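You operate a simulated robot arm through the tools that you are given. There is no shell and no other tool.

Carry out the task below with a simulated robot arm. There is one attempt and no reset: what you move stays moved.

Task
Press a sample into the purple ring and set it on the tile.
Fine: the grey tile; close the ring clamp over the ring before you work the green lever; leave the clamp open at the end. Where these are worked on the way, their far stop is far enough and under half their travel is too little: ring clamp.
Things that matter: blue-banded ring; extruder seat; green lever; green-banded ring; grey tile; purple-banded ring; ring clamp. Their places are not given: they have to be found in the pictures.

It is judged by the outcome, as a careful person would: the job done as asked, and still so three seconds after it is handed in. It fails if anything else is knocked over, pushed out of place, dropped, spilled or broken.

Robot
A 7-joint arm with a two-finger parallel gripper, fixed in place. Base frame: the origin is on the floor under the middle of its stand, x ahead of it, y to its left, z up; the work surface is at about z = 0.86. Lengths are in m, angles in rad, forces in N, time in s.
It reaches about 1.479 m from its shoulder. Its first joint turns from -2.897 to 2.897 rad. Payload 4.4 kg.
The tool frame sits at the grasp point between the pads (the TCP): z along the fingers, y along the line on which they close. The tips reach 0.023 m beyond it. The gripper opens to 0.094 m. The fingers are 0.038 m wide and 0.01 m thick; the gripper's body (0.054 by 0.096 m) begins 0.039 m behind the TCP.
Orientation is told as [roll, pitch, yaw] about the base's x, y, z axes, in that order, counted from this pose: with the fingers straight down and closing along the base's y, the tool's x points along the base's -x, its y along +y and its z along -z.

Tools
- The arm moves only by the tool send_rows. Its argument "series" is a list of rows, each a list of 6 numbers: the shift along the tool's x, y, z in m, then the turn, a rotation vector about the tool's x, y, z in rad. In form: [[dx, dy, dz, ax, ay, az], ...]. A call has 1 to 20 rows; each row is the pose to reach, as a shift and turn from the pose commanded when the call began, along the tool's axes at that moment. "claw" is the finger opening in m, from 0 to 0.094, set as the call begins (left out, the last holds). A row lasts 0.2 s, in which the tool goes at most 0.05 m and 0.15 rad; a call with a longer step from one row to the next is refused whole, and so is a gripper value outside its range. A pose out of reach is approached as far as the arm can. The call stops where the force on the tool passes 90 N (or 10 N more than at its start, if that is more) or the arm is blocked; 0.2 s more then pass. The fingers move at their own pace (about 0.072 m/s each) and stop on an object; they squeeze with about 37 N. The grip force told is the motor's: it shows also when the fingers shut on nothing. Time passes only in rows, and 0.2 s behind the last, so rows that repeat a pose let the fingers close. The reply holds the time, the measured pose of the TCP, the force on the tool along the base axes, the opening and the grip force, in the units named above and with some noise, with the torque about the TCP (base axes, N m) and any sound that the robot's microphone picked up.
- Cameras (640 x 400 px; columns grow to the right, rows downward): "scene" is fixed at [0.0696, 0.49, 1.5037]; the picture's right is [-0.22, -0.98, 0.00], its down [-0.40, 0.09, -0.91] and it looks along [0.89, -0.20, -0.41] (base axes); focal length 250 px, centre (320, 200). "wrist" rides on the gripper at [0.086, 0.016, -0.074] in the tool frame; the picture's right is [-0.18, 0.98, 0.00], its down [-0.58, -0.11, -0.81] and it looks along [-0.79, -0.15, 0.59] (tool axes); focal length 243 px, centre (320, 200).
- capture(camera): a new picture of that camera. No time passes.
- probe_pixels(camera, pixels): for up to 12 pixels [column, row] of the newest picture of that camera ("zoom" is the newest enlarged one), the place [x, y, z] in the base frame of the surface seen there, good to about 0.002 m, but the place of the scene camera against the robot may be out by one fixed shift of up to 0.025 m in any direction. No time passes.
- close_up(camera, box): a new picture of the part [left, top, right, bottom] of that camera's present view, enlarged. No time passes.
- sign_off(): hands the job in; it is judged then, once.

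Leave the gripper open and the arm clear of the work at the hand-in unless told otherwise.

The tools are called as a command line: name --pt "numbers of a row" for each row, then --argument value for the rest, lists and objects as JSON in quotes. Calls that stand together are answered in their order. send_rows: Moves the arm, as the interface text tells. Its arguments: {"type":"object","properties":{"series":{"type":"array","items":{"type":"array","items":{"type":"number"}}},"claw":{"type":"number"}},"required":["series"]} The other tools are called the same way: capture (camera) takes a picture; probe_pixels (camera, pixels) gives the place of the surface under pixels of a picture; close_up (camera, box) takes an enlarged picture of a part of a camera's view; sign_off () hands the job in.

At the start:

```text
clock: 0.0
tcp_pos: [0.6063, 0.2334, 1.4196]
ee_rot: [-0.001, 0.0, 0.0]
ft_force: [-0.3, 0.5, -0.4]
ft_torque: [-0.02, 0.02, 0.0]
opening: 0.0938
grip_force: 0.1
```

scene: 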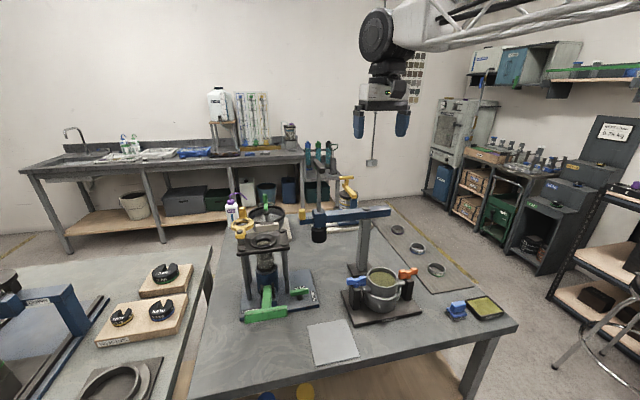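
wrist: 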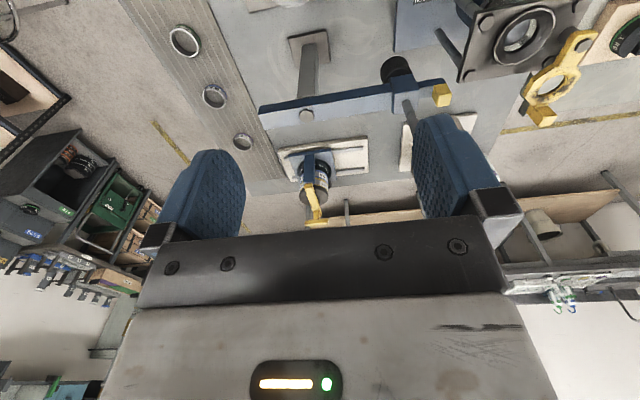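

I see a table with an extruder (green lever), a yellow clamp, a press arm, three rings on a mat, and a grey tile. I'll take enlarged pictures to find the details.

close_up --camera "scene" --box '[210, 180, 370, 330]'

close_up --camera "scene" --box '[350, 200, 510, 330]'

close_up --camera "scene" --box '[80, 240, 340, 400]'

```text
2.67 times, centred on (290, 255) of scene
```

zoom: 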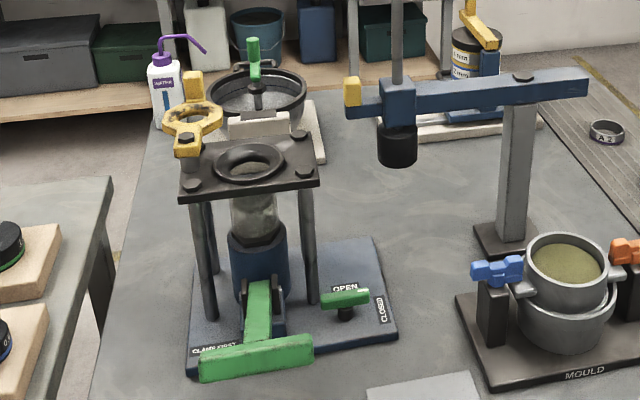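

```text
3.08 times, centred on (430, 265) of scene
```

zoom: 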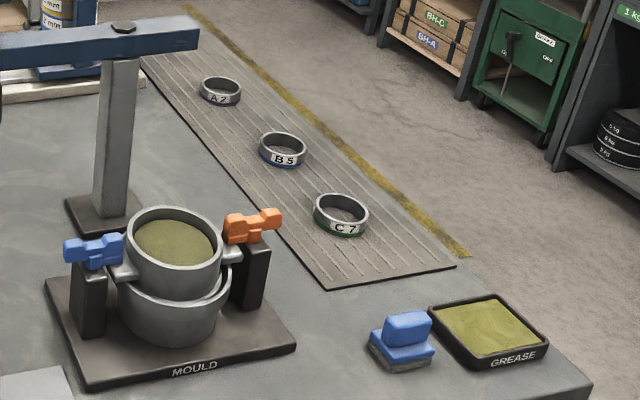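

```text
2.46 times, centred on (210, 320) of scene
```

zoom: 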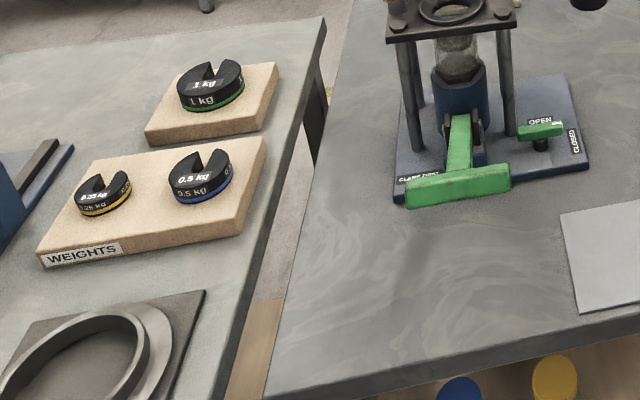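

The rings are A (probably purple), B (blue), C (green). I'll look closer at the rings and the extruder, and read the labels.

close_up --camera "scene" --box '[380, 210, 450, 280]'

close_up --camera "scene" --box '[235, 260, 325, 325]'

close_up --camera "scene" --box '[225, 190, 315, 260]'

```text
5.71 times, centred on (415, 245) of scene
```

zoom: 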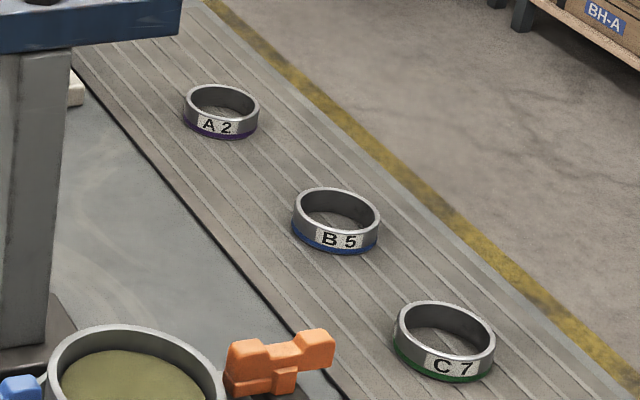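

```text
6.15 times, centred on (280, 292) of scene
```

zoom: 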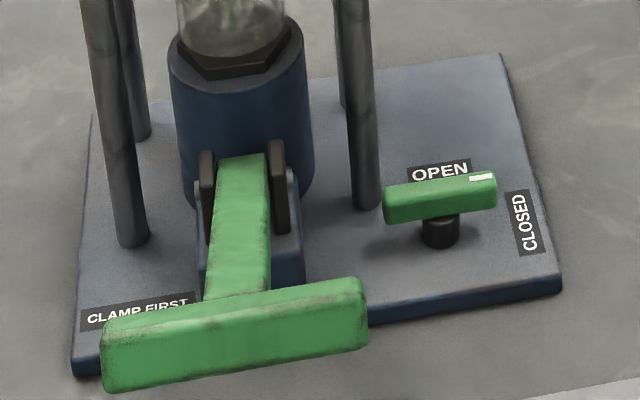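

```text
5.71 times, centred on (270, 225) of scene
```

zoom: 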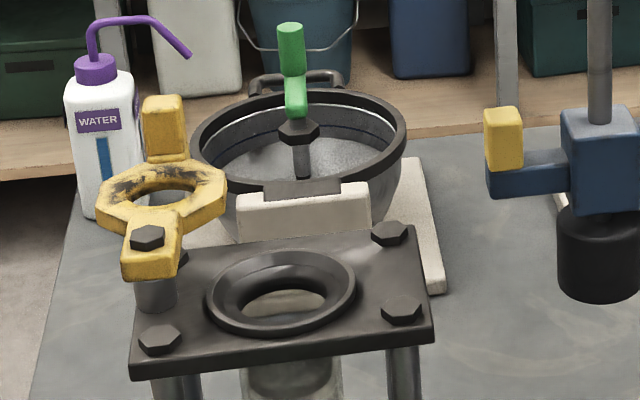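

The A ring carries the purple band and lies farthest on the mat. The yellow ring clamp swivels on a post at the plate's left corner. I'll probe the key places in the scene picture first.

capture --camera "scene"

probe_pixels --camera "scene" --pixels '[[397, 229], [417, 249], [436, 269], [333, 343], [265, 313], [264, 242], [253, 223], [251, 208], [248, 228], [270, 300], [296, 290], [290, 245]]'

close_up --camera "wrist" --box '[380, 0, 640, 160]'

```text
taken
```

scene: 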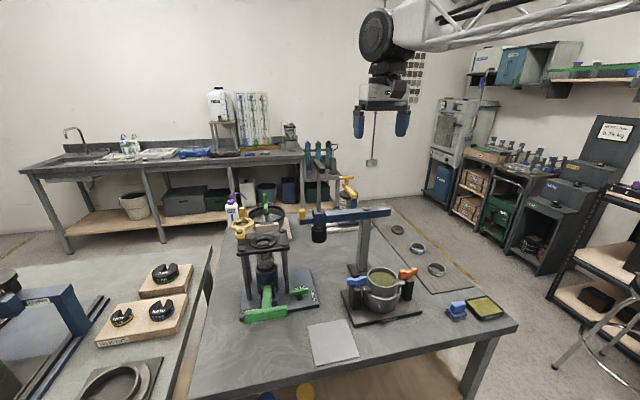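

```text
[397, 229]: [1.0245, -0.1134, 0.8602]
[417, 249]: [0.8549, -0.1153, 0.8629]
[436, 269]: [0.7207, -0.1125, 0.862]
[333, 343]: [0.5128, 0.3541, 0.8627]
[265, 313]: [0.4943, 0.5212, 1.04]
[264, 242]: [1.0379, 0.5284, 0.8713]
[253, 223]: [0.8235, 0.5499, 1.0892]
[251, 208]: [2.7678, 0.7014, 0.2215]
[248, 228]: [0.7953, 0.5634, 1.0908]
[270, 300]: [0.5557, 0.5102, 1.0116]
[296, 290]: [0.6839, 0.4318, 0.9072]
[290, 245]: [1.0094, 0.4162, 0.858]
```

```text
2.46 times, centred on (510, 80) of wrist
```

zoom: 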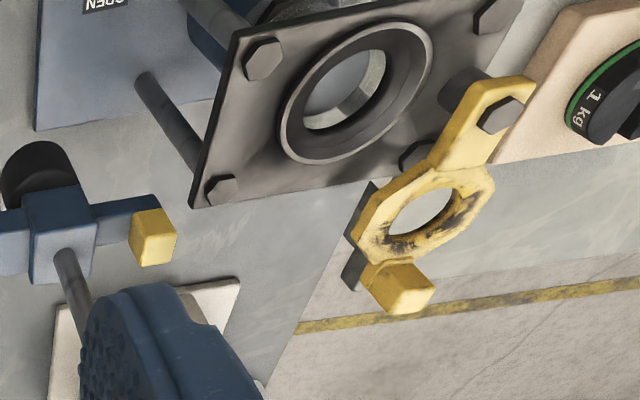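

The lever's T-bar sits near (0.49, 0.52, 1.04). I'll enlarge the extruder top and lever again and probe on the enlarged pictures.

close_up --camera "scene" --box '[225, 200, 305, 260]'

probe_pixels --camera "zoom" --pixels '[[180, 150], [157, 115], [140, 255], [130, 190], [210, 200], [260, 240], [440, 240], [410, 360], [140, 370], [310, 350], [320, 265], [390, 310]]'

```text
6.67 times, centred on (265, 230) of scene
```

zoom: 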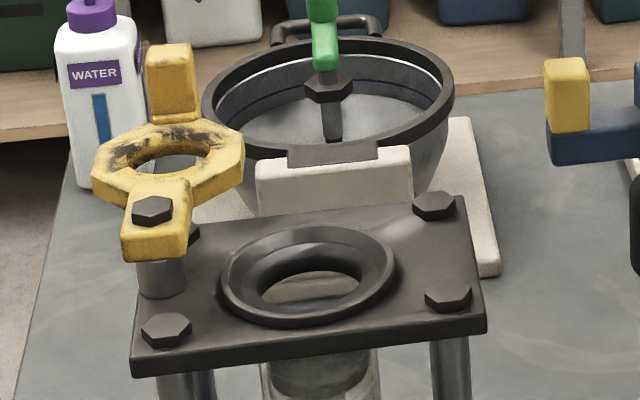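

```text
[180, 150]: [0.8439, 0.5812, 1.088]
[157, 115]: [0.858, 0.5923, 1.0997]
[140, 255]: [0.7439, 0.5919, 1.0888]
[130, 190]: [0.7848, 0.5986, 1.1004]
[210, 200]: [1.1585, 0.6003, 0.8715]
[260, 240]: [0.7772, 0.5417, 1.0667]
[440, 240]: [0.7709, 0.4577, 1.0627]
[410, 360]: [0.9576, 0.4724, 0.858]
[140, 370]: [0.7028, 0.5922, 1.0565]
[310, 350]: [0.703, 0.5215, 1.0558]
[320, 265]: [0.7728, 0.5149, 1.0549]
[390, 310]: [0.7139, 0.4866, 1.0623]
```

I'll take a fresh wrist picture and probe the same things through it, since the wrist camera has no fixed shift.

capture --camera "wrist"

probe_pixels --camera "wrist" --pixels '[[185, 41], [171, 41], [214, 96], [205, 96], [242, 142], [529, 36], [500, 43], [580, 42], [548, 88], [541, 117], [472, 18], [543, 18]]'

```text
taken
```

wrist: 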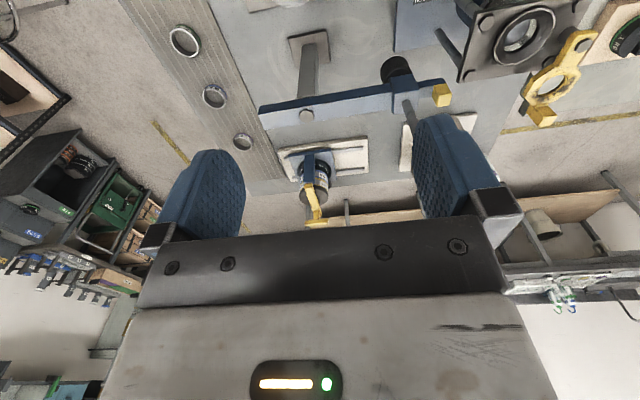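

```text
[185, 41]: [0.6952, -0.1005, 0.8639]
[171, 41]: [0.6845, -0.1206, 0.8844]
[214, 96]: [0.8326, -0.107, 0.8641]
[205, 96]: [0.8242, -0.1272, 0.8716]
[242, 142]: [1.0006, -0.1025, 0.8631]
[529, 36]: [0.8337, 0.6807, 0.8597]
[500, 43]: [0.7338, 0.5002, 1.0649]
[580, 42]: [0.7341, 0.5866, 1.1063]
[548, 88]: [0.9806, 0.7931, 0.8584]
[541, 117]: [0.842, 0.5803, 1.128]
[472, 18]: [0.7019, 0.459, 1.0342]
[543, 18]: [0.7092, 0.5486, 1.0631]
```

The scene camera is off by about (-0.02, +0.01). I'll now move back and left, staying high, to look at the extruder top and the clamp with the wrist camera.

send_rows --pt "0.02 0.036 0.005 0 0 0" --pt "0.04 0.072 0.01 0 0 0" --pt "0.06 0.108 0.015 0 0 0" --pt "0.08 0.144 0.02 0 0 0" --pt "0.1 0.18 0.025 0 0 0" --pt "0.12 0.216 0.03 0 0 0" --pt "0.14 0.252 0.035 0 0 0" --pt "0.156 0.287 0.04 0 0 0"

capture --camera "wrist"

```text
clock: 1.8
tcp_pos: [0.4492, 0.5219, 1.38]
ee_rot: [-0.001, -0.001, -0.001]
ft_force: [-0.1, 0.0, -0.5]
ft_torque: [-0.02, -0.02, -0.03]
opening: 0.0938
grip_force: 0.0
```

```text
taken
```

wrist: 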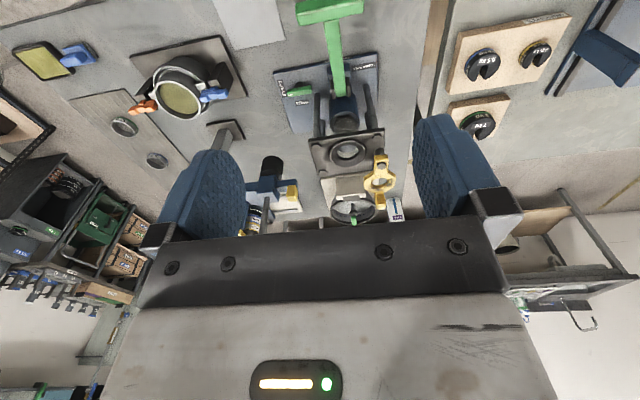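

Now the extruder is in view at columns 280-400, rows 0-220. I'll enlarge that part and probe it.

close_up --camera "wrist" --box '[270, 100, 430, 220]'

probe_pixels --camera "zoom" --pixels '[[306, 195], [306, 160], [306, 232], [255, 195], [360, 195], [160, 205], [250, 285], [440, 140], [440, 225], [440, 310], [440, 260], [430, 360]]'

close_up --camera "wrist" --box '[270, 0, 400, 110]'

```text
3.33 times, centred on (350, 160) of wrist
```

zoom: 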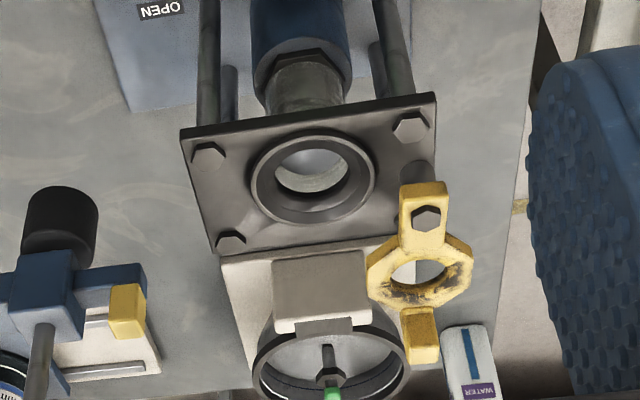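

```text
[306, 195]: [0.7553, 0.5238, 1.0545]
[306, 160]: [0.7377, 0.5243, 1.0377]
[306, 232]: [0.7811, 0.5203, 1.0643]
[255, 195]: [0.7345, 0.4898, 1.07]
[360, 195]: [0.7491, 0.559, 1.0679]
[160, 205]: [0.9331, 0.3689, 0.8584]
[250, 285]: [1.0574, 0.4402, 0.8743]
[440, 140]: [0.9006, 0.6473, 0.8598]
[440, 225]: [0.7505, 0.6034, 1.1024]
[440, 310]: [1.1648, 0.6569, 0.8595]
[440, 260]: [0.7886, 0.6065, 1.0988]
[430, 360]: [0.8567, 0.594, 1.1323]
```

```text
3.64 times, centred on (335, 55) of wrist
```

zoom: 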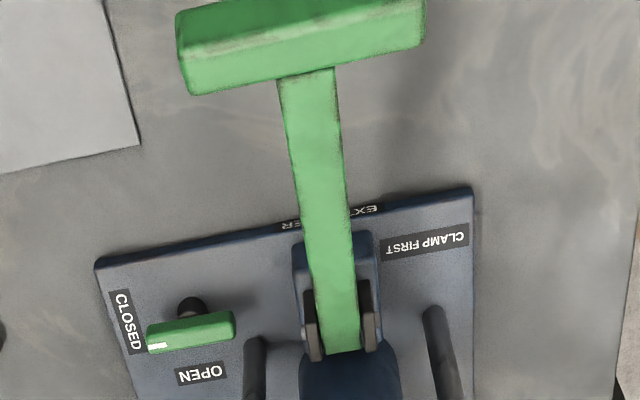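

The labels read "CLAMP FIRST" near the lever, and the small tap's white mark points to CLOSED. I'll move closer to the seat and clamp for accurate places.

send_rows --pt "-0.022 0.006 0.032 0 0 0" --pt "-0.044 0.012 0.064 0 0 0" --pt "-0.066 0.018 0.096 0 0 0" --pt "-0.088 0.024 0.128 0 0 0" --pt "-0.11 0.03 0.16 0 0 0"

capture --camera "wrist"

```text
clock: 3.0
tcp_pos: [0.5596, 0.5518, 1.2203]
ee_rot: [0.003, -0.002, 0.0]
ft_force: [-0.3, 0.8, 1.0]
ft_torque: [0.01, 0.01, 0.04]
opening: 0.0939
grip_force: 0.1
```

```text
taken
```

wrist: 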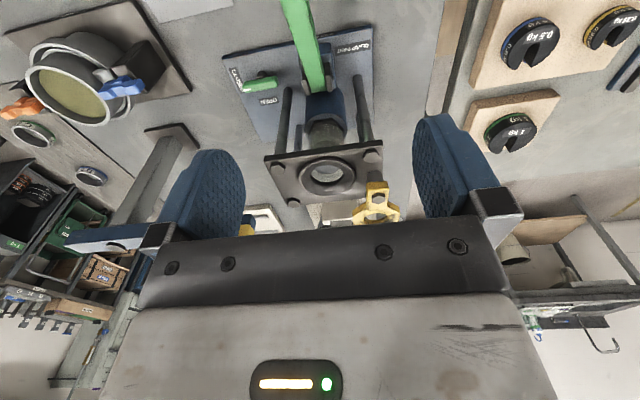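

The seat sits at about (327, 176) and the clamp at (377, 200). I'll enlarge and probe.

close_up --camera "wrist" --box '[255, 130, 415, 230]'

probe_pixels --camera "zoom" --pixels '[[180, 190], [390, 165], [285, 130], [300, 250], [205, 190], [370, 170], [225, 190], [350, 175], [286, 143], [300, 235], [285, 165], [300, 215]]'

probe_pixels --camera "zoom" --pixels '[[488, 225], [488, 250], [470, 285], [420, 330], [560, 330], [40, 150], [450, 80], [70, 165], [160, 285], [460, 110], [500, 230], [285, 190]]'

```text
4.00 times, centred on (335, 180) of wrist
```

zoom: 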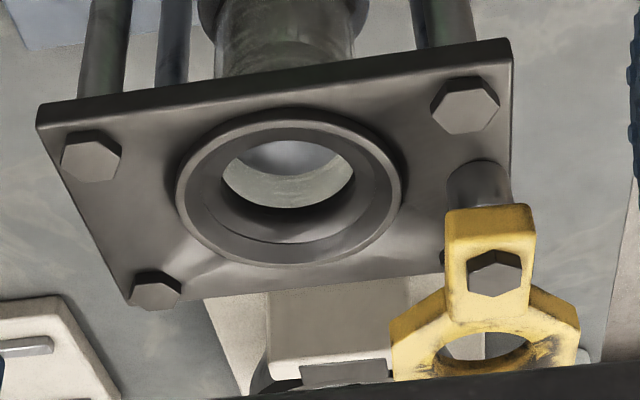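

```text
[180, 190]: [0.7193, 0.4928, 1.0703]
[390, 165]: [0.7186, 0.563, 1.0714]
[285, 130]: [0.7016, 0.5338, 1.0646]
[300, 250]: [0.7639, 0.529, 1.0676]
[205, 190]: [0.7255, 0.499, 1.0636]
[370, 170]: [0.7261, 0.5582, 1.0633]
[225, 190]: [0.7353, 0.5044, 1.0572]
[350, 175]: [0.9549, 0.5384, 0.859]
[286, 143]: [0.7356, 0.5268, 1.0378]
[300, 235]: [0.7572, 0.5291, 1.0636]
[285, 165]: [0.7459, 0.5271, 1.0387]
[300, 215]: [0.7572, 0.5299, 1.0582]
```

```text
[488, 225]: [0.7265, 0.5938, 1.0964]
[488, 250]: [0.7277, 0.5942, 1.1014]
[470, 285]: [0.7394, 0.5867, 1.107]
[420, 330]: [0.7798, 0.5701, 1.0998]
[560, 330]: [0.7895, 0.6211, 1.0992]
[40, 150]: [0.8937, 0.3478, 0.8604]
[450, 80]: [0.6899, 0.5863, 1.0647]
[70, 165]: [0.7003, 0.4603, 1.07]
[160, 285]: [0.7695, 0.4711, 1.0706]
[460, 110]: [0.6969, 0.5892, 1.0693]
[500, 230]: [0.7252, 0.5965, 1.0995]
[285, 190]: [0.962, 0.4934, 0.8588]
```

Seat centre is about (0.73, 0.528), ledge z ≈ 1.064, rim z ≈ 1.070; the clamp pivot is near (0.735, 0.592). Next I'll check the press frame's height and other obstacles in the scene picture.

close_up --camera "scene" --box '[290, 130, 410, 290]'

probe_pixels --camera "scene" --pixels '[[319, 190], [318, 197], [318, 180], [340, 214], [385, 210], [302, 214], [360, 235], [232, 210], [229, 197], [350, 187], [382, 275], [409, 273]]'

```text
2.50 times, centred on (350, 210) of scene
```

zoom: 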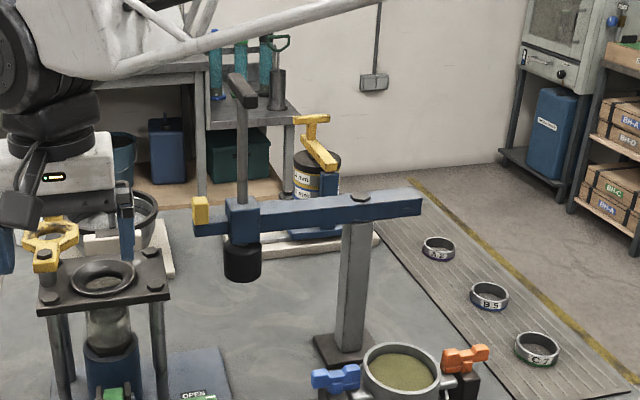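

```text
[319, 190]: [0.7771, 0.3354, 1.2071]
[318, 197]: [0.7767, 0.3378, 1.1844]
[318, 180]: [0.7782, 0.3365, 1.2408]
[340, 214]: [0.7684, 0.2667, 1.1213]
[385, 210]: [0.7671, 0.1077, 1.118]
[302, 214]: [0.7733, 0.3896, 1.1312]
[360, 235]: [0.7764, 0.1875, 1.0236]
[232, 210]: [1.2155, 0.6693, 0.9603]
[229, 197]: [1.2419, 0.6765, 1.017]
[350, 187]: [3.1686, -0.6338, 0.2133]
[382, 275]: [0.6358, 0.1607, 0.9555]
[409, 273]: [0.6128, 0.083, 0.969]
```

The press rod stands up to about z 1.29 at (0.76, 0.34) and its beam ends near y ≈ 0.1. I'll go up and back to x 0.45, z 1.40, cross in front of it to y = -0.10.

send_rows --pt "0.022 -0.01 -0.036 0 0 0" --pt "0.044 -0.02 -0.072 0 0 0" --pt "0.066 -0.03 -0.108 0 0 0" --pt "0.088 -0.04 -0.144 0 0 0" --pt "0.11 -0.052 -0.18 0 0 0" --pt "0.11 -0.098 -0.18 0 0 0" --pt "0.11 -0.144 -0.18 0 0 0" --pt "0.11 -0.19 -0.18 0 0 0" --pt "0.11 -0.237 -0.18 0 0 0" --pt "0.11 -0.283 -0.18 0 0 0" --pt "0.11 -0.329 -0.18 0 0 0" --pt "0.11 -0.375 -0.18 0 0 0" --pt "0.11 -0.421 -0.18 0 0 0" --pt "0.11 -0.467 -0.18 0 0 0" --pt "0.11 -0.513 -0.18 0 0 0" --pt "0.11 -0.56 -0.18 0 0 0" --pt "0.11 -0.606 -0.18 0 0 0" --pt "0.11 -0.652 -0.18 0 0 0"

capture --camera "scene"

capture --camera "wrist"

```text
clock: 6.8
tcp_pos: [0.4497, -0.1028, 1.398]
ee_rot: [-0.001, 0.001, 0.001]
ft_force: [0.2, 0.0, -0.3]
ft_torque: [0.0, 0.02, -0.02]
opening: 0.0941
grip_force: 0.0
```

```text
taken
```

scene: 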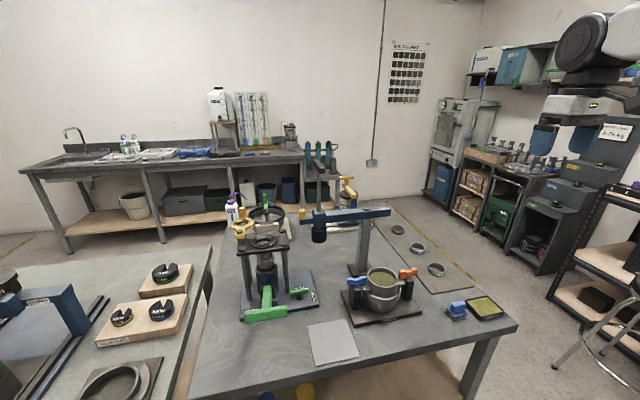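

```text
taken
```

wrist: 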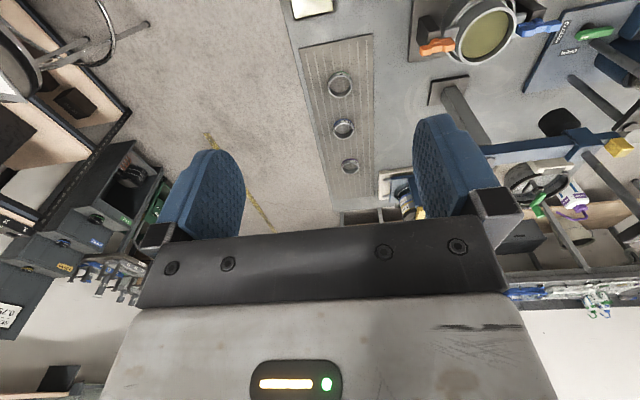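

Clear. The three rings lie at (340, 83), (343, 128), (349, 167). I'll move forward and down toward the farthest (A, purple) to view it closely.

send_rows --pt "-0.04 0 0.02 0 0 0" --pt "-0.08 0 0.04 0 0 0" --pt "-0.12 0 0.06 0 0 0" --pt "-0.16 0 0.085 0 0 0" --pt "-0.2 0 0.11 0 0 0" --pt "-0.24 0 0.135 0 0 0" --pt "-0.28 0 0.16 0 0 0" --pt "-0.315 0 0.18 0 0 0" --pt "-0.35 0 0.2 0 0 0"

capture --camera "wrist"

capture --camera "scene"

```text
clock: 8.8
tcp_pos: [0.8007, -0.1015, 1.199]
ee_rot: [-0.001, 0.0, -0.001]
ft_force: [-0.6, 0.0, 1.1]
ft_torque: [0.03, -0.02, -0.01]
opening: 0.094
grip_force: 0.0
```

```text
taken
```

wrist: 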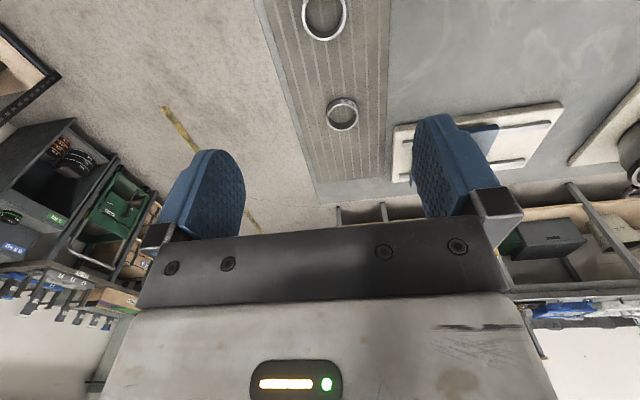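

```text
taken
```

scene: 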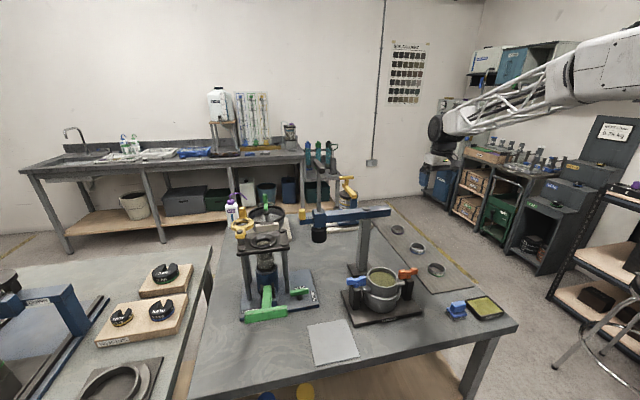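

Ring A is at about (342, 114). I'll enlarge and probe its rim.

close_up --camera "wrist" --box '[310, 88, 374, 138]'

probe_pixels --camera "zoom" --pixels '[[320, 250], [185, 250], [470, 260], [320, 115], [325, 385], [320, 355], [210, 250], [440, 270], [100, 250], [560, 300]]'

```text
8.00 times, centred on (342, 113) of wrist
```

zoom: 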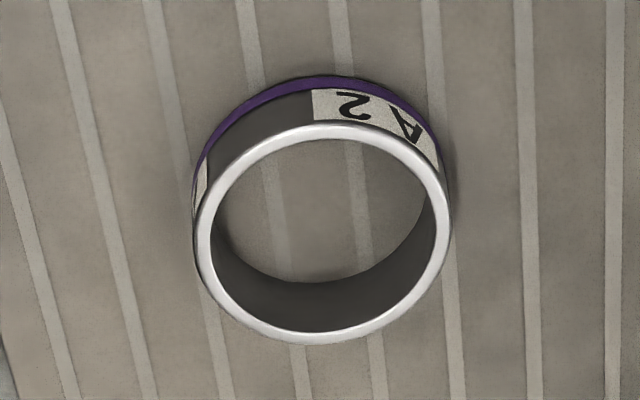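

```text
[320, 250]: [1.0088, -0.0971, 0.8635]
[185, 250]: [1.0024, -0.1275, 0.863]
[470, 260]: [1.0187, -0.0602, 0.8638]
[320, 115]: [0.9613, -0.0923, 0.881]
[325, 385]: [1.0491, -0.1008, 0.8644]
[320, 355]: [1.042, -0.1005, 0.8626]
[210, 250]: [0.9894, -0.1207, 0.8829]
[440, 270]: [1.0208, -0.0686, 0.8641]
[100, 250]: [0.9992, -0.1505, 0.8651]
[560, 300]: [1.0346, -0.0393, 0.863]
```

The purple band is confirmed on ring A ("A 2"). I'll probe more exact points on its top rim.

probe_pixels --camera "zoom" --pixels '[[203, 235], [205, 260], [443, 230], [443, 245], [318, 133], [330, 133], [325, 336], [310, 336], [235, 165], [410, 160], [240, 310], [410, 300]]'

```text
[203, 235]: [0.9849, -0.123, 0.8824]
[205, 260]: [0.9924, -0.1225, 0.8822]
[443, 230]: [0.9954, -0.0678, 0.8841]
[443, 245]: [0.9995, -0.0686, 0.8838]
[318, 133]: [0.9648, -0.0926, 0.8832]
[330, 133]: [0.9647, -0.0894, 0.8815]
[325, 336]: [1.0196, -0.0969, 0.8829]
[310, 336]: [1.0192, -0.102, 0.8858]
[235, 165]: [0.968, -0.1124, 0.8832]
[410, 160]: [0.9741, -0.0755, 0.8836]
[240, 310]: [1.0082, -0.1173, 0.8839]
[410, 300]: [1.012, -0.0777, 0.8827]
```

Rim extremes give ring A's centre ≈ (0.992, -0.0955), outer diameter ≈ 0.059, top z ≈ 0.883, surface 0.8635. I'll move above it to z 1.00 and check alignment.

send_rows --pt "-0.03 0.001 0.02 0 0 0" --pt "-0.06 0.002 0.05 0 0 0" --pt "-0.09 0.003 0.08 0 0 0" --pt "-0.12 0.004 0.11 0 0 0" --pt "-0.15 0.005 0.14 0 0 0" --pt "-0.175 0.006 0.17 0 0 0" --pt "-0.1913 0.006 0.2 0 0 0" --pt "-0.1913 0.006 0.2 0 0 0" --claw 0.094

capture --camera "wrist"

capture --camera "scene"

```text
clock: 10.6
tcp_pos: [0.9914, -0.0972, 0.998]
ee_rot: [0.0, 0.0, 0.001]
ft_force: [0.3, 0.1, -0.4]
ft_torque: [0.01, -0.01, 0.0]
opening: 0.0942
grip_force: 0.0
```

```text
taken
```

wrist: 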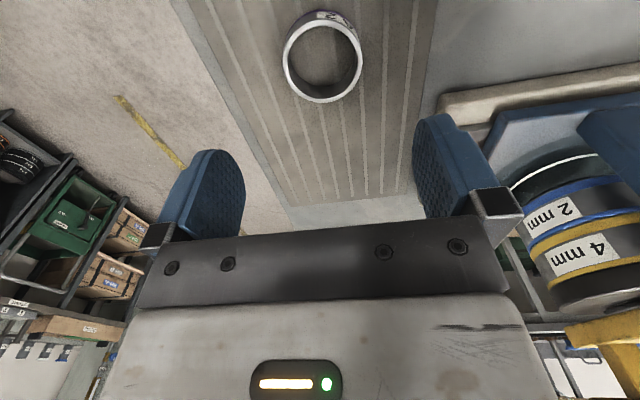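

```text
taken
```

scene: 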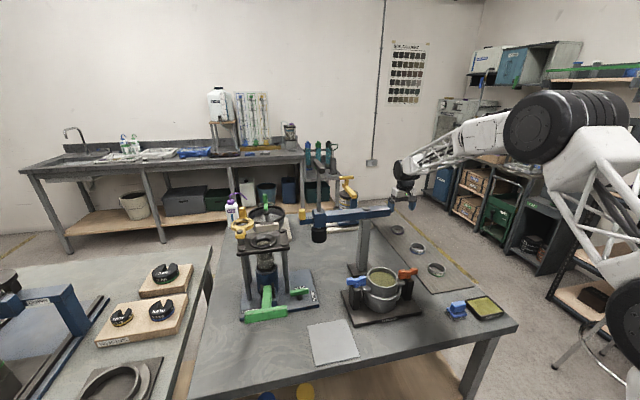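

Ring A is now at (322, 57) in the wrist view. I'll probe its rim and the sieve stack on the right for clearance.

probe_pixels --camera "wrist" --pixels '[[287, 60], [358, 55], [286, 50], [357, 48], [323, 100], [320, 22], [560, 210], [530, 190], [620, 170], [580, 130], [460, 110], [610, 340]]'

close_up --camera "wrist" --box '[270, 0, 374, 110]'

```text
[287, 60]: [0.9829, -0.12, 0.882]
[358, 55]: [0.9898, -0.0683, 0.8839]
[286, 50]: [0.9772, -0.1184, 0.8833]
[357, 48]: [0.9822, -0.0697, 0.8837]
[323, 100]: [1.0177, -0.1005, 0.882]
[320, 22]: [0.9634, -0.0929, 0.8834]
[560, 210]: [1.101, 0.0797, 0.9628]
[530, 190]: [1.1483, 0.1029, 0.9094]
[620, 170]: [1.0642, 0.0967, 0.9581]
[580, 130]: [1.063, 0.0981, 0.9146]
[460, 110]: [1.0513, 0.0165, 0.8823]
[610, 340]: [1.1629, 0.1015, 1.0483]
```

```text
3.64 times, centred on (322, 55) of wrist
```

zoom: 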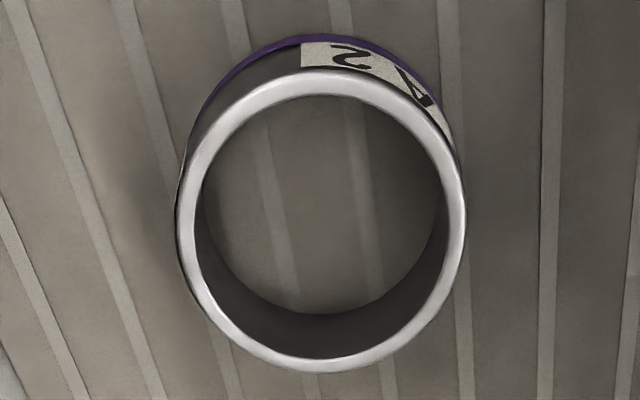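

I'll probe the rim on this enlarged picture for exact diameter and centre.

probe_pixels --camera "zoom" --pixels '[[181, 220], [192, 220], [462, 205], [452, 205], [320, 78], [320, 92], [322, 366], [322, 356], [215, 130], [425, 120], [215, 315], [430, 305]]'

```text
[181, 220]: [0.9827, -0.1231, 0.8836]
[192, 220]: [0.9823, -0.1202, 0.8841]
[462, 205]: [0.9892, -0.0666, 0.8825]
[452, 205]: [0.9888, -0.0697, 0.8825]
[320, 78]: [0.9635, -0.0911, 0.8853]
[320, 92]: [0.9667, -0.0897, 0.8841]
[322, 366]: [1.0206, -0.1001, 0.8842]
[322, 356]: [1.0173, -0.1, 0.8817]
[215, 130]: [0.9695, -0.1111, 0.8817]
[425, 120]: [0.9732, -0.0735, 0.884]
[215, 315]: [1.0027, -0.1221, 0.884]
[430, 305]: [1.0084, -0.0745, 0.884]
```

Fit: centre (0.992, -0.0955), outer radius 0.029, top z 0.883. I'm aligned; I'll descend so the fingertips stop about 11 mm above the mat (TCP z ≈ 0.8975).

send_rows --pt "0 0 0.025 0 0 0" --pt "0 0 0.05 0 0 0" --pt "0 0 0.075 0 0 0" --pt "0 0 0.092 0 0 0" --pt "0 0 0.102 0 0 0" --pt "0 0 0.102 0 0 0"

capture --camera "wrist"

```text
clock: 12.0
tcp_pos: [0.9922, -0.0959, 0.8967]
ee_rot: [0.0, 0.0, 0.0]
ft_force: [0.7, -0.1, -0.5]
ft_torque: [-0.01, -0.01, 0.0]
opening: 0.094
grip_force: 0.0
```

```text
taken
```

wrist: 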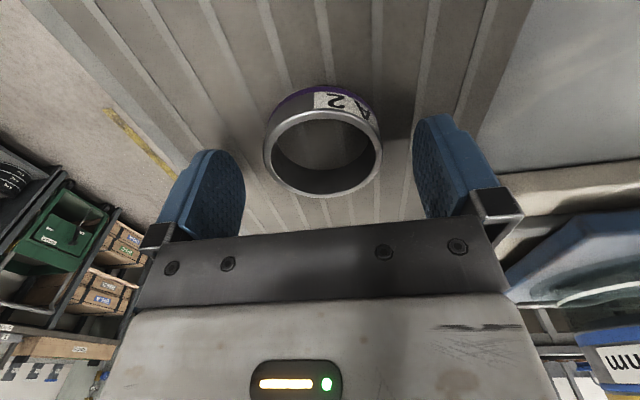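

The ring is centred between the pads. I'll close the fingers on it.

send_rows --pt "0 0 0 0 0 0" --pt "0 0 0 0 0 0" --pt "0 0 0 0 0 0" --pt "0 0 0 0 0 0" --claw 0.04

capture --camera "wrist"

```text
clock: 13.0
tcp_pos: [0.9906, -0.0957, 0.8975]
ee_rot: [0.0, 0.001, 0.0]
ft_force: [1.0, -0.4, -0.1]
ft_torque: [-0.11, -0.02, 0.06]
opening: 0.0586
grip_force: 36.8
```

```text
taken
```

wrist: 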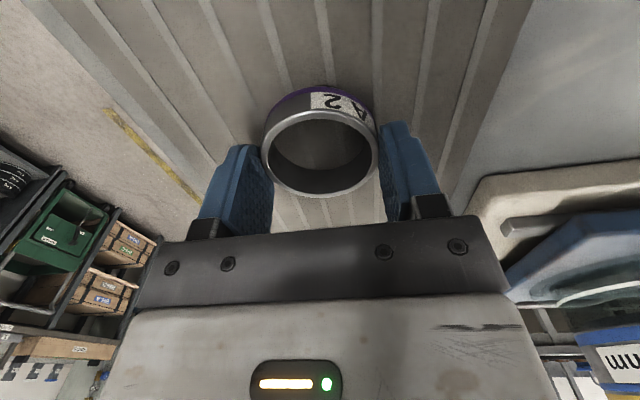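

Gripped (opening 0.0586, the ring's diameter). I'll lift straight up, then back to x 0.45, z 1.40.

send_rows --pt "0 0 -0.02 0 0 0" --pt "0 0 -0.05 0 0 0" --pt "0 0 -0.09 0 0 0" --pt "0 0 -0.13 0 0 0" --pt "0 0 -0.17 0 0 0" --pt "0 0 -0.21 0 0 0" --pt "0.03 0 -0.245 0 0 0" --pt "0.07 0 -0.27 0 0 0" --pt "0.11 0 -0.295 0 0 0" --pt "0.15 0 -0.32 0 0 0" --pt "0.19 0 -0.345 0 0 0" --pt "0.23 0 -0.37 0 0 0" --pt "0.27 0 -0.395 0 0 0" --pt "0.31 0 -0.42 0 0 0" --pt "0.355 0 -0.44 0 0 0" --pt "0.4 0 -0.46 0 0 0" --pt "0.445 0 -0.48 0 0 0" --pt "0.49 0 -0.5 0 0 0" --pt "0.535 0 -0.5 0 0 0"

capture --camera "wrist"

capture --camera "scene"

```text
clock: 17.0
tcp_pos: [0.4556, -0.0954, 1.3961]
ee_rot: [-0.001, 0.001, 0.0]
ft_force: [1.1, -0.6, -0.4]
ft_torque: [0.02, -0.01, 0.02]
opening: 0.0401
grip_force: 0.1
```

```text
taken
```

wrist: 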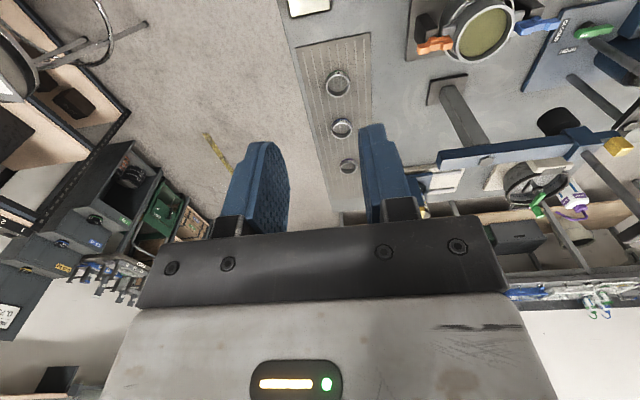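

```text
taken
```

scene: 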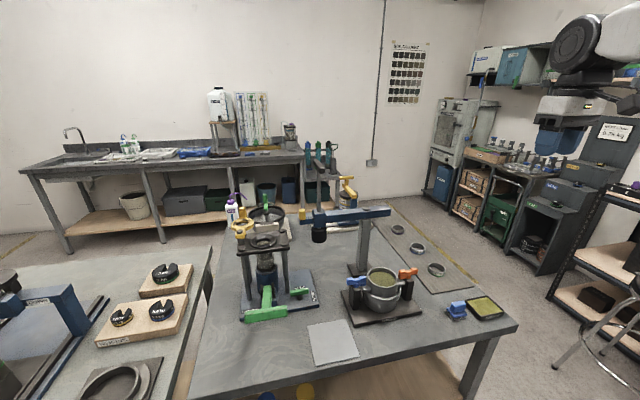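

The opening now reads 0.040: the ring slipped out of the shallow grip. In both pictures it still stands on the mat. I'll open the gripper and go back to look at it.

send_rows --pt "-0.04 0 0.02 0 0 0" --pt "-0.08 0 0.04 0 0 0" --pt "-0.12 0 0.06 0 0 0" --pt "-0.16 0 0.085 0 0 0" --pt "-0.2 0 0.11 0 0 0" --pt "-0.24 0 0.135 0 0 0" --pt "-0.28 0 0.16 0 0 0" --pt "-0.315 0 0.18 0 0 0" --pt "-0.35 0 0.21 0 0 0" --pt "-0.38 0 0.24 0 0 0" --pt "-0.41 0 0.27 0 0 0" --pt "-0.41 0 0.27 0 0 0" --claw 0.094

capture --camera "wrist"

close_up --camera "wrist" --box '[270, 60, 400, 150]'

```text
clock: 19.6
tcp_pos: [0.8673, -0.0948, 1.1263]
ee_rot: [0.0, 0.0, 0.0]
ft_force: [0.7, -0.4, 0.6]
ft_torque: [0.03, -0.02, 0.02]
opening: 0.0941
grip_force: 0.0
```

```text
taken
```

wrist: 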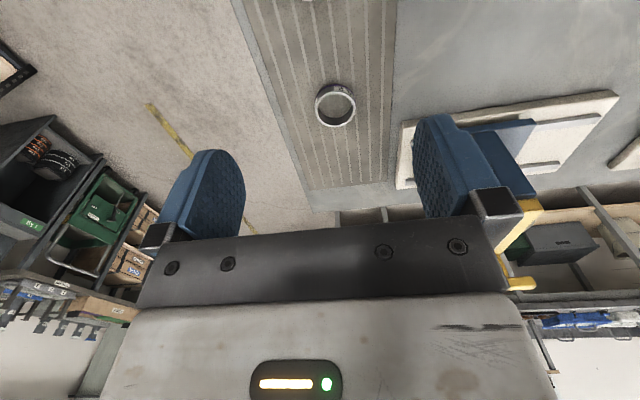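

```text
4.44 times, centred on (335, 105) of wrist
```

zoom: 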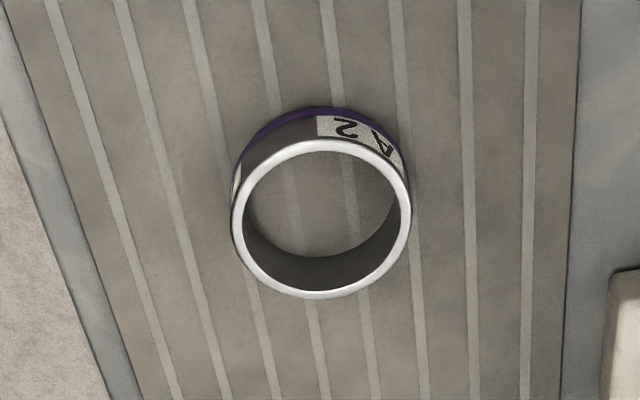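

The ring stands upright on the mat. I'll probe its rim again.

probe_pixels --camera "zoom" --pixels '[[234, 215], [408, 205], [320, 143], [322, 294], [240, 190], [398, 170], [262, 270], [385, 265], [320, 230], [450, 230]]'

```text
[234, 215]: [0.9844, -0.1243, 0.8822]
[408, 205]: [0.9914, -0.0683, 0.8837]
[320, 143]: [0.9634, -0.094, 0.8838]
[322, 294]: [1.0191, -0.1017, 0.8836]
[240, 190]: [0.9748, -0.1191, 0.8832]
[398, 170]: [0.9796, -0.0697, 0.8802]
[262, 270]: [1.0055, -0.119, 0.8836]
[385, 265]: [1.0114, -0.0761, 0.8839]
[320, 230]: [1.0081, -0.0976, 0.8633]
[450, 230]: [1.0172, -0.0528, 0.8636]
```

Centre is still (0.9915, -0.0965). This time I'll take a deeper grip: tips 7 mm above the mat (TCP z ≈ 0.8935).

send_rows --pt "-0.03 0 0.03 0 0 0" --pt "-0.06 0 0.06 0 0 0" --pt "-0.09 -0.001 0.09 0 0 0" --pt "-0.115 -0.001 0.115 0 0 0" --pt "-0.125 -0.001 0.14 0 0 0" --pt "-0.125 -0.001 0.17 0 0 0" --pt "-0.125 -0.001 0.2 0 0 0" --pt "-0.125 -0.001 0.22 0 0 0" --pt "-0.125 -0.001 0.234 0 0 0" --pt "-0.125 -0.001 0.234 0 0 0" --claw 0.094

send_rows --pt "0 0 0 0 0 0" --pt "0 0 0 0 0 0" --pt "0 0 0 0 0 0" --pt "0 0 0 0 0 0" --pt "0 0 0 0 0 0" --claw 0.03

send_rows --pt "0 0 -0.005 0 0 0" --pt "0 0 -0.01 0 0 0" --pt "0 0 -0.015 0 0 0" --pt "0 0 -0.02 0 0 0" --pt "0 0 -0.025 0 0 0"

capture --camera "wrist"

```text
clock: 21.8
tcp_pos: [0.9926, -0.0977, 0.8927]
ee_rot: [0.0, 0.0, 0.0]
ft_force: [-0.6, -0.4, -0.2]
ft_torque: [-0.01, 0.01, 0.0]
opening: 0.0941
grip_force: 0.0
```

```text
clock: 23.0
tcp_pos: [0.9916, -0.0973, 0.8929]
ee_rot: [0.001, 0.0, -0.001]
ft_force: [0.3, -0.5, 1.2]
ft_torque: [-0.11, -0.02, 0.04]
opening: 0.0584
grip_force: 36.7
```

```text
clock: 24.2
tcp_pos: [0.9906, -0.0965, 0.9181]
ee_rot: [0.001, 0.001, -0.001]
ft_force: [0.4, -0.1, -0.9]
ft_torque: [-0.01, 0.0, 0.01]
opening: 0.0584
grip_force: 37.2
```

```text
taken
```

wrist: 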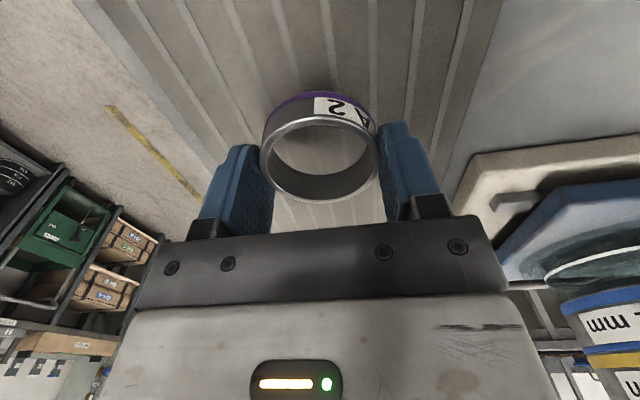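

The ring is held now (opening 0.0584 after lifting 25 mm). I'll lift further and go back to x 0.46, z 1.40 at a gentle pace.

send_rows --pt "0 0 -0.02 0 0 0" --pt "0 0 -0.045 0 0 0" --pt "0 0 -0.075 0 0 0" --pt "0 0 -0.105 0 0 0" --pt "0 0 -0.135 0 0 0" --pt "0 0 -0.165 0 0 0" --pt "0.01 0 -0.195 0 0 0" --pt "0.03 0 -0.22 0 0 0" --pt "0.06 0 -0.245 0 0 0" --pt "0.09 0 -0.265 0 0 0" --pt "0.12 0 -0.285 0 0 0" --pt "0.15 0 -0.305 0 0 0" --pt "0.18 0 -0.325 0 0 0" --pt "0.21 0 -0.345 0 0 0" --pt "0.24 0 -0.365 0 0 0" --pt "0.27 0 -0.385 0 0 0" --pt "0.3 0 -0.405 0 0 0" --pt "0.33 0 -0.42 0 0 0" --pt "0.36 0 -0.435 0 0 0" --pt "0.39 0 -0.45 0 0 0"

capture --camera "wrist"

```text
clock: 28.4
tcp_pos: [0.6018, -0.0952, 1.368]
ee_rot: [0.0, 0.002, 0.001]
ft_force: [0.2, 0.3, -0.4]
ft_torque: [-0.03, 0.01, 0.05]
opening: 0.0584
grip_force: 36.9
```

```text
taken
```

wrist: 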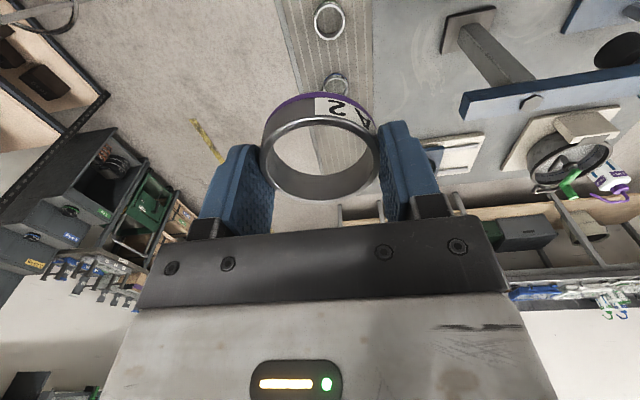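

Still held. I'll back off to x ≈ 0.46 and cross to y ≈ 0.50 in front of the press rod.

send_rows --pt "0.035 0 -0.008 0 0 0" --pt "0.07 0 -0.016 0 0 0" --pt "0.105 0 -0.024 0 0 0" --pt "0.14 0.02 -0.032 0 0 0" --pt "0.14 0.06 -0.032 0 0 0" --pt "0.14 0.1 -0.032 0 0 0" --pt "0.14 0.14 -0.032 0 0 0" --pt "0.14 0.18 -0.032 0 0 0" --pt "0.14 0.22 -0.032 0 0 0" --pt "0.14 0.26 -0.032 0 0 0" --pt "0.14 0.3 -0.032 0 0 0" --pt "0.14 0.34 -0.032 0 0 0" --pt "0.14 0.38 -0.032 0 0 0" --pt "0.14 0.42 -0.032 0 0 0" --pt "0.14 0.46 -0.032 0 0 0" --pt "0.14 0.5 -0.032 0 0 0" --pt "0.14 0.54 -0.032 0 0 0" --pt "0.14 0.58 -0.032 0 0 0" --pt "0.14 0.6 -0.032 0 0 0"

capture --camera "wrist"

```text
clock: 32.4
tcp_pos: [0.4605, 0.5035, 1.3985]
ee_rot: [-0.001, -0.002, 0.0]
ft_force: [-0.3, -1.0, -1.8]
ft_torque: [-0.01, -0.02, -0.03]
opening: 0.058
grip_force: 37.2
```

```text
taken
```

wrist: 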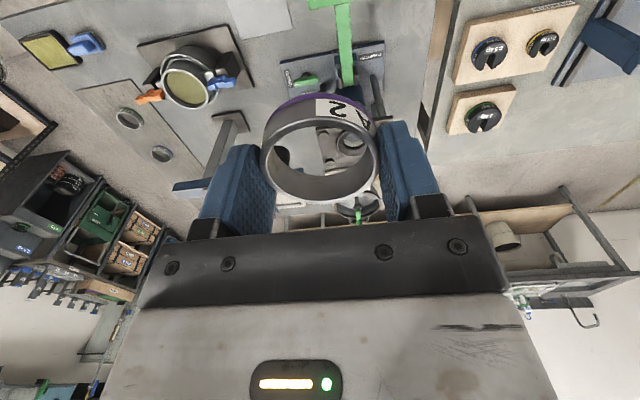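

The ring is held. I'll move above the seat at z ≈ 1.25 so the seat shows in the upper part of the wrist view, past the held ring.

send_rows --pt "-0.03 0.003 0.015 0 0 0" --pt "-0.06 0.006 0.03 0 0 0" --pt "-0.09 0.01 0.05 0 0 0" --pt "-0.12 0.013 0.07 0 0 0" --pt "-0.15 0.016 0.09 0 0 0" --pt "-0.18 0.02 0.11 0 0 0" --pt "-0.21 0.023 0.13 0 0 0" --pt "-0.24 0.027 0.15 0 0 0" --pt "-0.24 0.027 0.15 0 0 0"

capture --camera "wrist"

close_up --camera "wrist" --box '[260, 0, 420, 100]'

```text
clock: 34.4
tcp_pos: [0.7008, 0.5302, 1.2488]
ee_rot: [0.001, 0.0, -0.001]
ft_force: [0.4, -0.4, -1.0]
ft_torque: [0.02, -0.03, 0.0]
opening: 0.0583
grip_force: 37.3
```

```text
taken
```

wrist: 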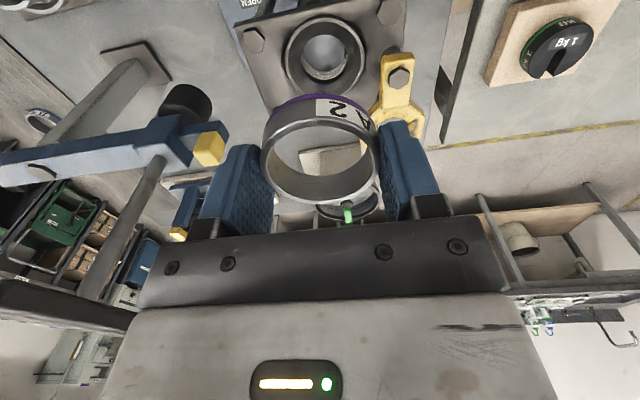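

```text
4.00 times, centred on (340, 50) of wrist
```

zoom: 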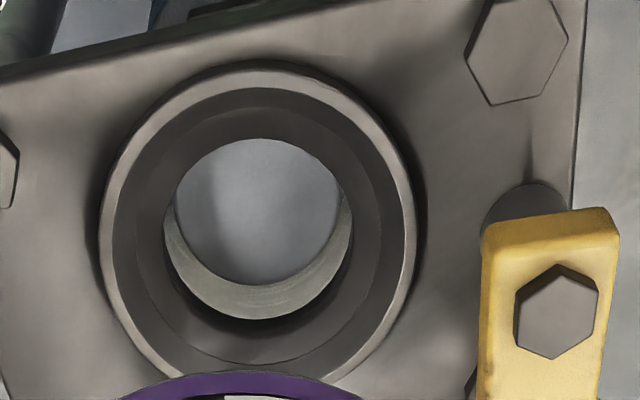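

I can see the seat: rim, conical lead-in, ledge and bore. I'll probe along a line through its middle.

probe_pixels --camera "zoom" --pixels '[[104, 220], [115, 220], [125, 220], [137, 220], [150, 220], [158, 220], [170, 235], [260, 200], [260, 295], [355, 220], [375, 220], [395, 220]]'

probe_pixels --camera "zoom" --pixels '[[412, 215], [260, 66], [260, 80], [260, 95], [260, 115], [260, 130], [260, 330], [260, 345], [260, 358], [40, 120], [440, 100], [555, 225]]'

```text
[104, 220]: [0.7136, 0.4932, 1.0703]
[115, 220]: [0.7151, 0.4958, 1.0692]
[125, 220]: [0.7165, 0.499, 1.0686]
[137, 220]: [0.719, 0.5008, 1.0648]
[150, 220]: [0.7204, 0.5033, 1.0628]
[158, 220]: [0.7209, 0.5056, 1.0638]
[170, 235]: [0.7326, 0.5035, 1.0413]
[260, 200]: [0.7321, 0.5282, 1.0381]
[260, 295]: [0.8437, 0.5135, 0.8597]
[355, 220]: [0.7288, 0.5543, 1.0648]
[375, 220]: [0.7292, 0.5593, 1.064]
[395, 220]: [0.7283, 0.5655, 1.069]
```

```text
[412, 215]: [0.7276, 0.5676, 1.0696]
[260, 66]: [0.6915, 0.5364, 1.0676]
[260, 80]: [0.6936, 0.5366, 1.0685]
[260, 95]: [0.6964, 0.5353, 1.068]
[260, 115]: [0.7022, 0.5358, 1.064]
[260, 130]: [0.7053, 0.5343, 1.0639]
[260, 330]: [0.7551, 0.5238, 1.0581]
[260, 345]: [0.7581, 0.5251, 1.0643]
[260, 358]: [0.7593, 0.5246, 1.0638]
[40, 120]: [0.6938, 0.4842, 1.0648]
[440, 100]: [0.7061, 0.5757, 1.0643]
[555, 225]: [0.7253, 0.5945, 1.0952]
```

Plate and ledge are at z ≈ 1.064, the lip at 1.070; fitted seat centre (0.7297, 0.5287), pocket radius ≈ 0.0305. Now I'll probe the held ring's rim to know where it sits relative to the TCP.

close_up --camera "wrist" --box '[240, 80, 400, 220]'

probe_pixels --camera "wrist" --pixels '[[264, 158], [377, 152], [320, 119], [320, 203], [275, 135], [362, 130], [280, 190], [360, 185], [300, 95], [320, 94], [320, 110], [266, 170]]'

```text
2.86 times, centred on (320, 150) of wrist
```

zoom: 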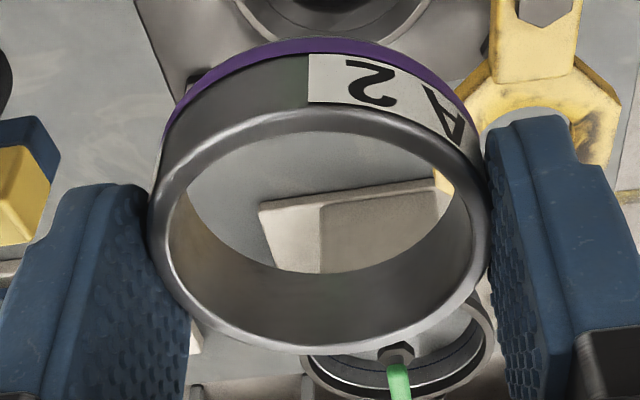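

```text
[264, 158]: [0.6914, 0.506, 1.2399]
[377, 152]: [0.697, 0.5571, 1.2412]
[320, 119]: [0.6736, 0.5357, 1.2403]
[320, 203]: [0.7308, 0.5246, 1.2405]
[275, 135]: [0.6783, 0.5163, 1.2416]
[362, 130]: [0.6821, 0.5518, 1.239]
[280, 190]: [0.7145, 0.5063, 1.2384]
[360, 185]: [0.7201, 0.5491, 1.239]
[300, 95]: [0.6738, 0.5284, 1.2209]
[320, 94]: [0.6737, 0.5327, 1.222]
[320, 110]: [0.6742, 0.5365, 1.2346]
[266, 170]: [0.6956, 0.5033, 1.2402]
```

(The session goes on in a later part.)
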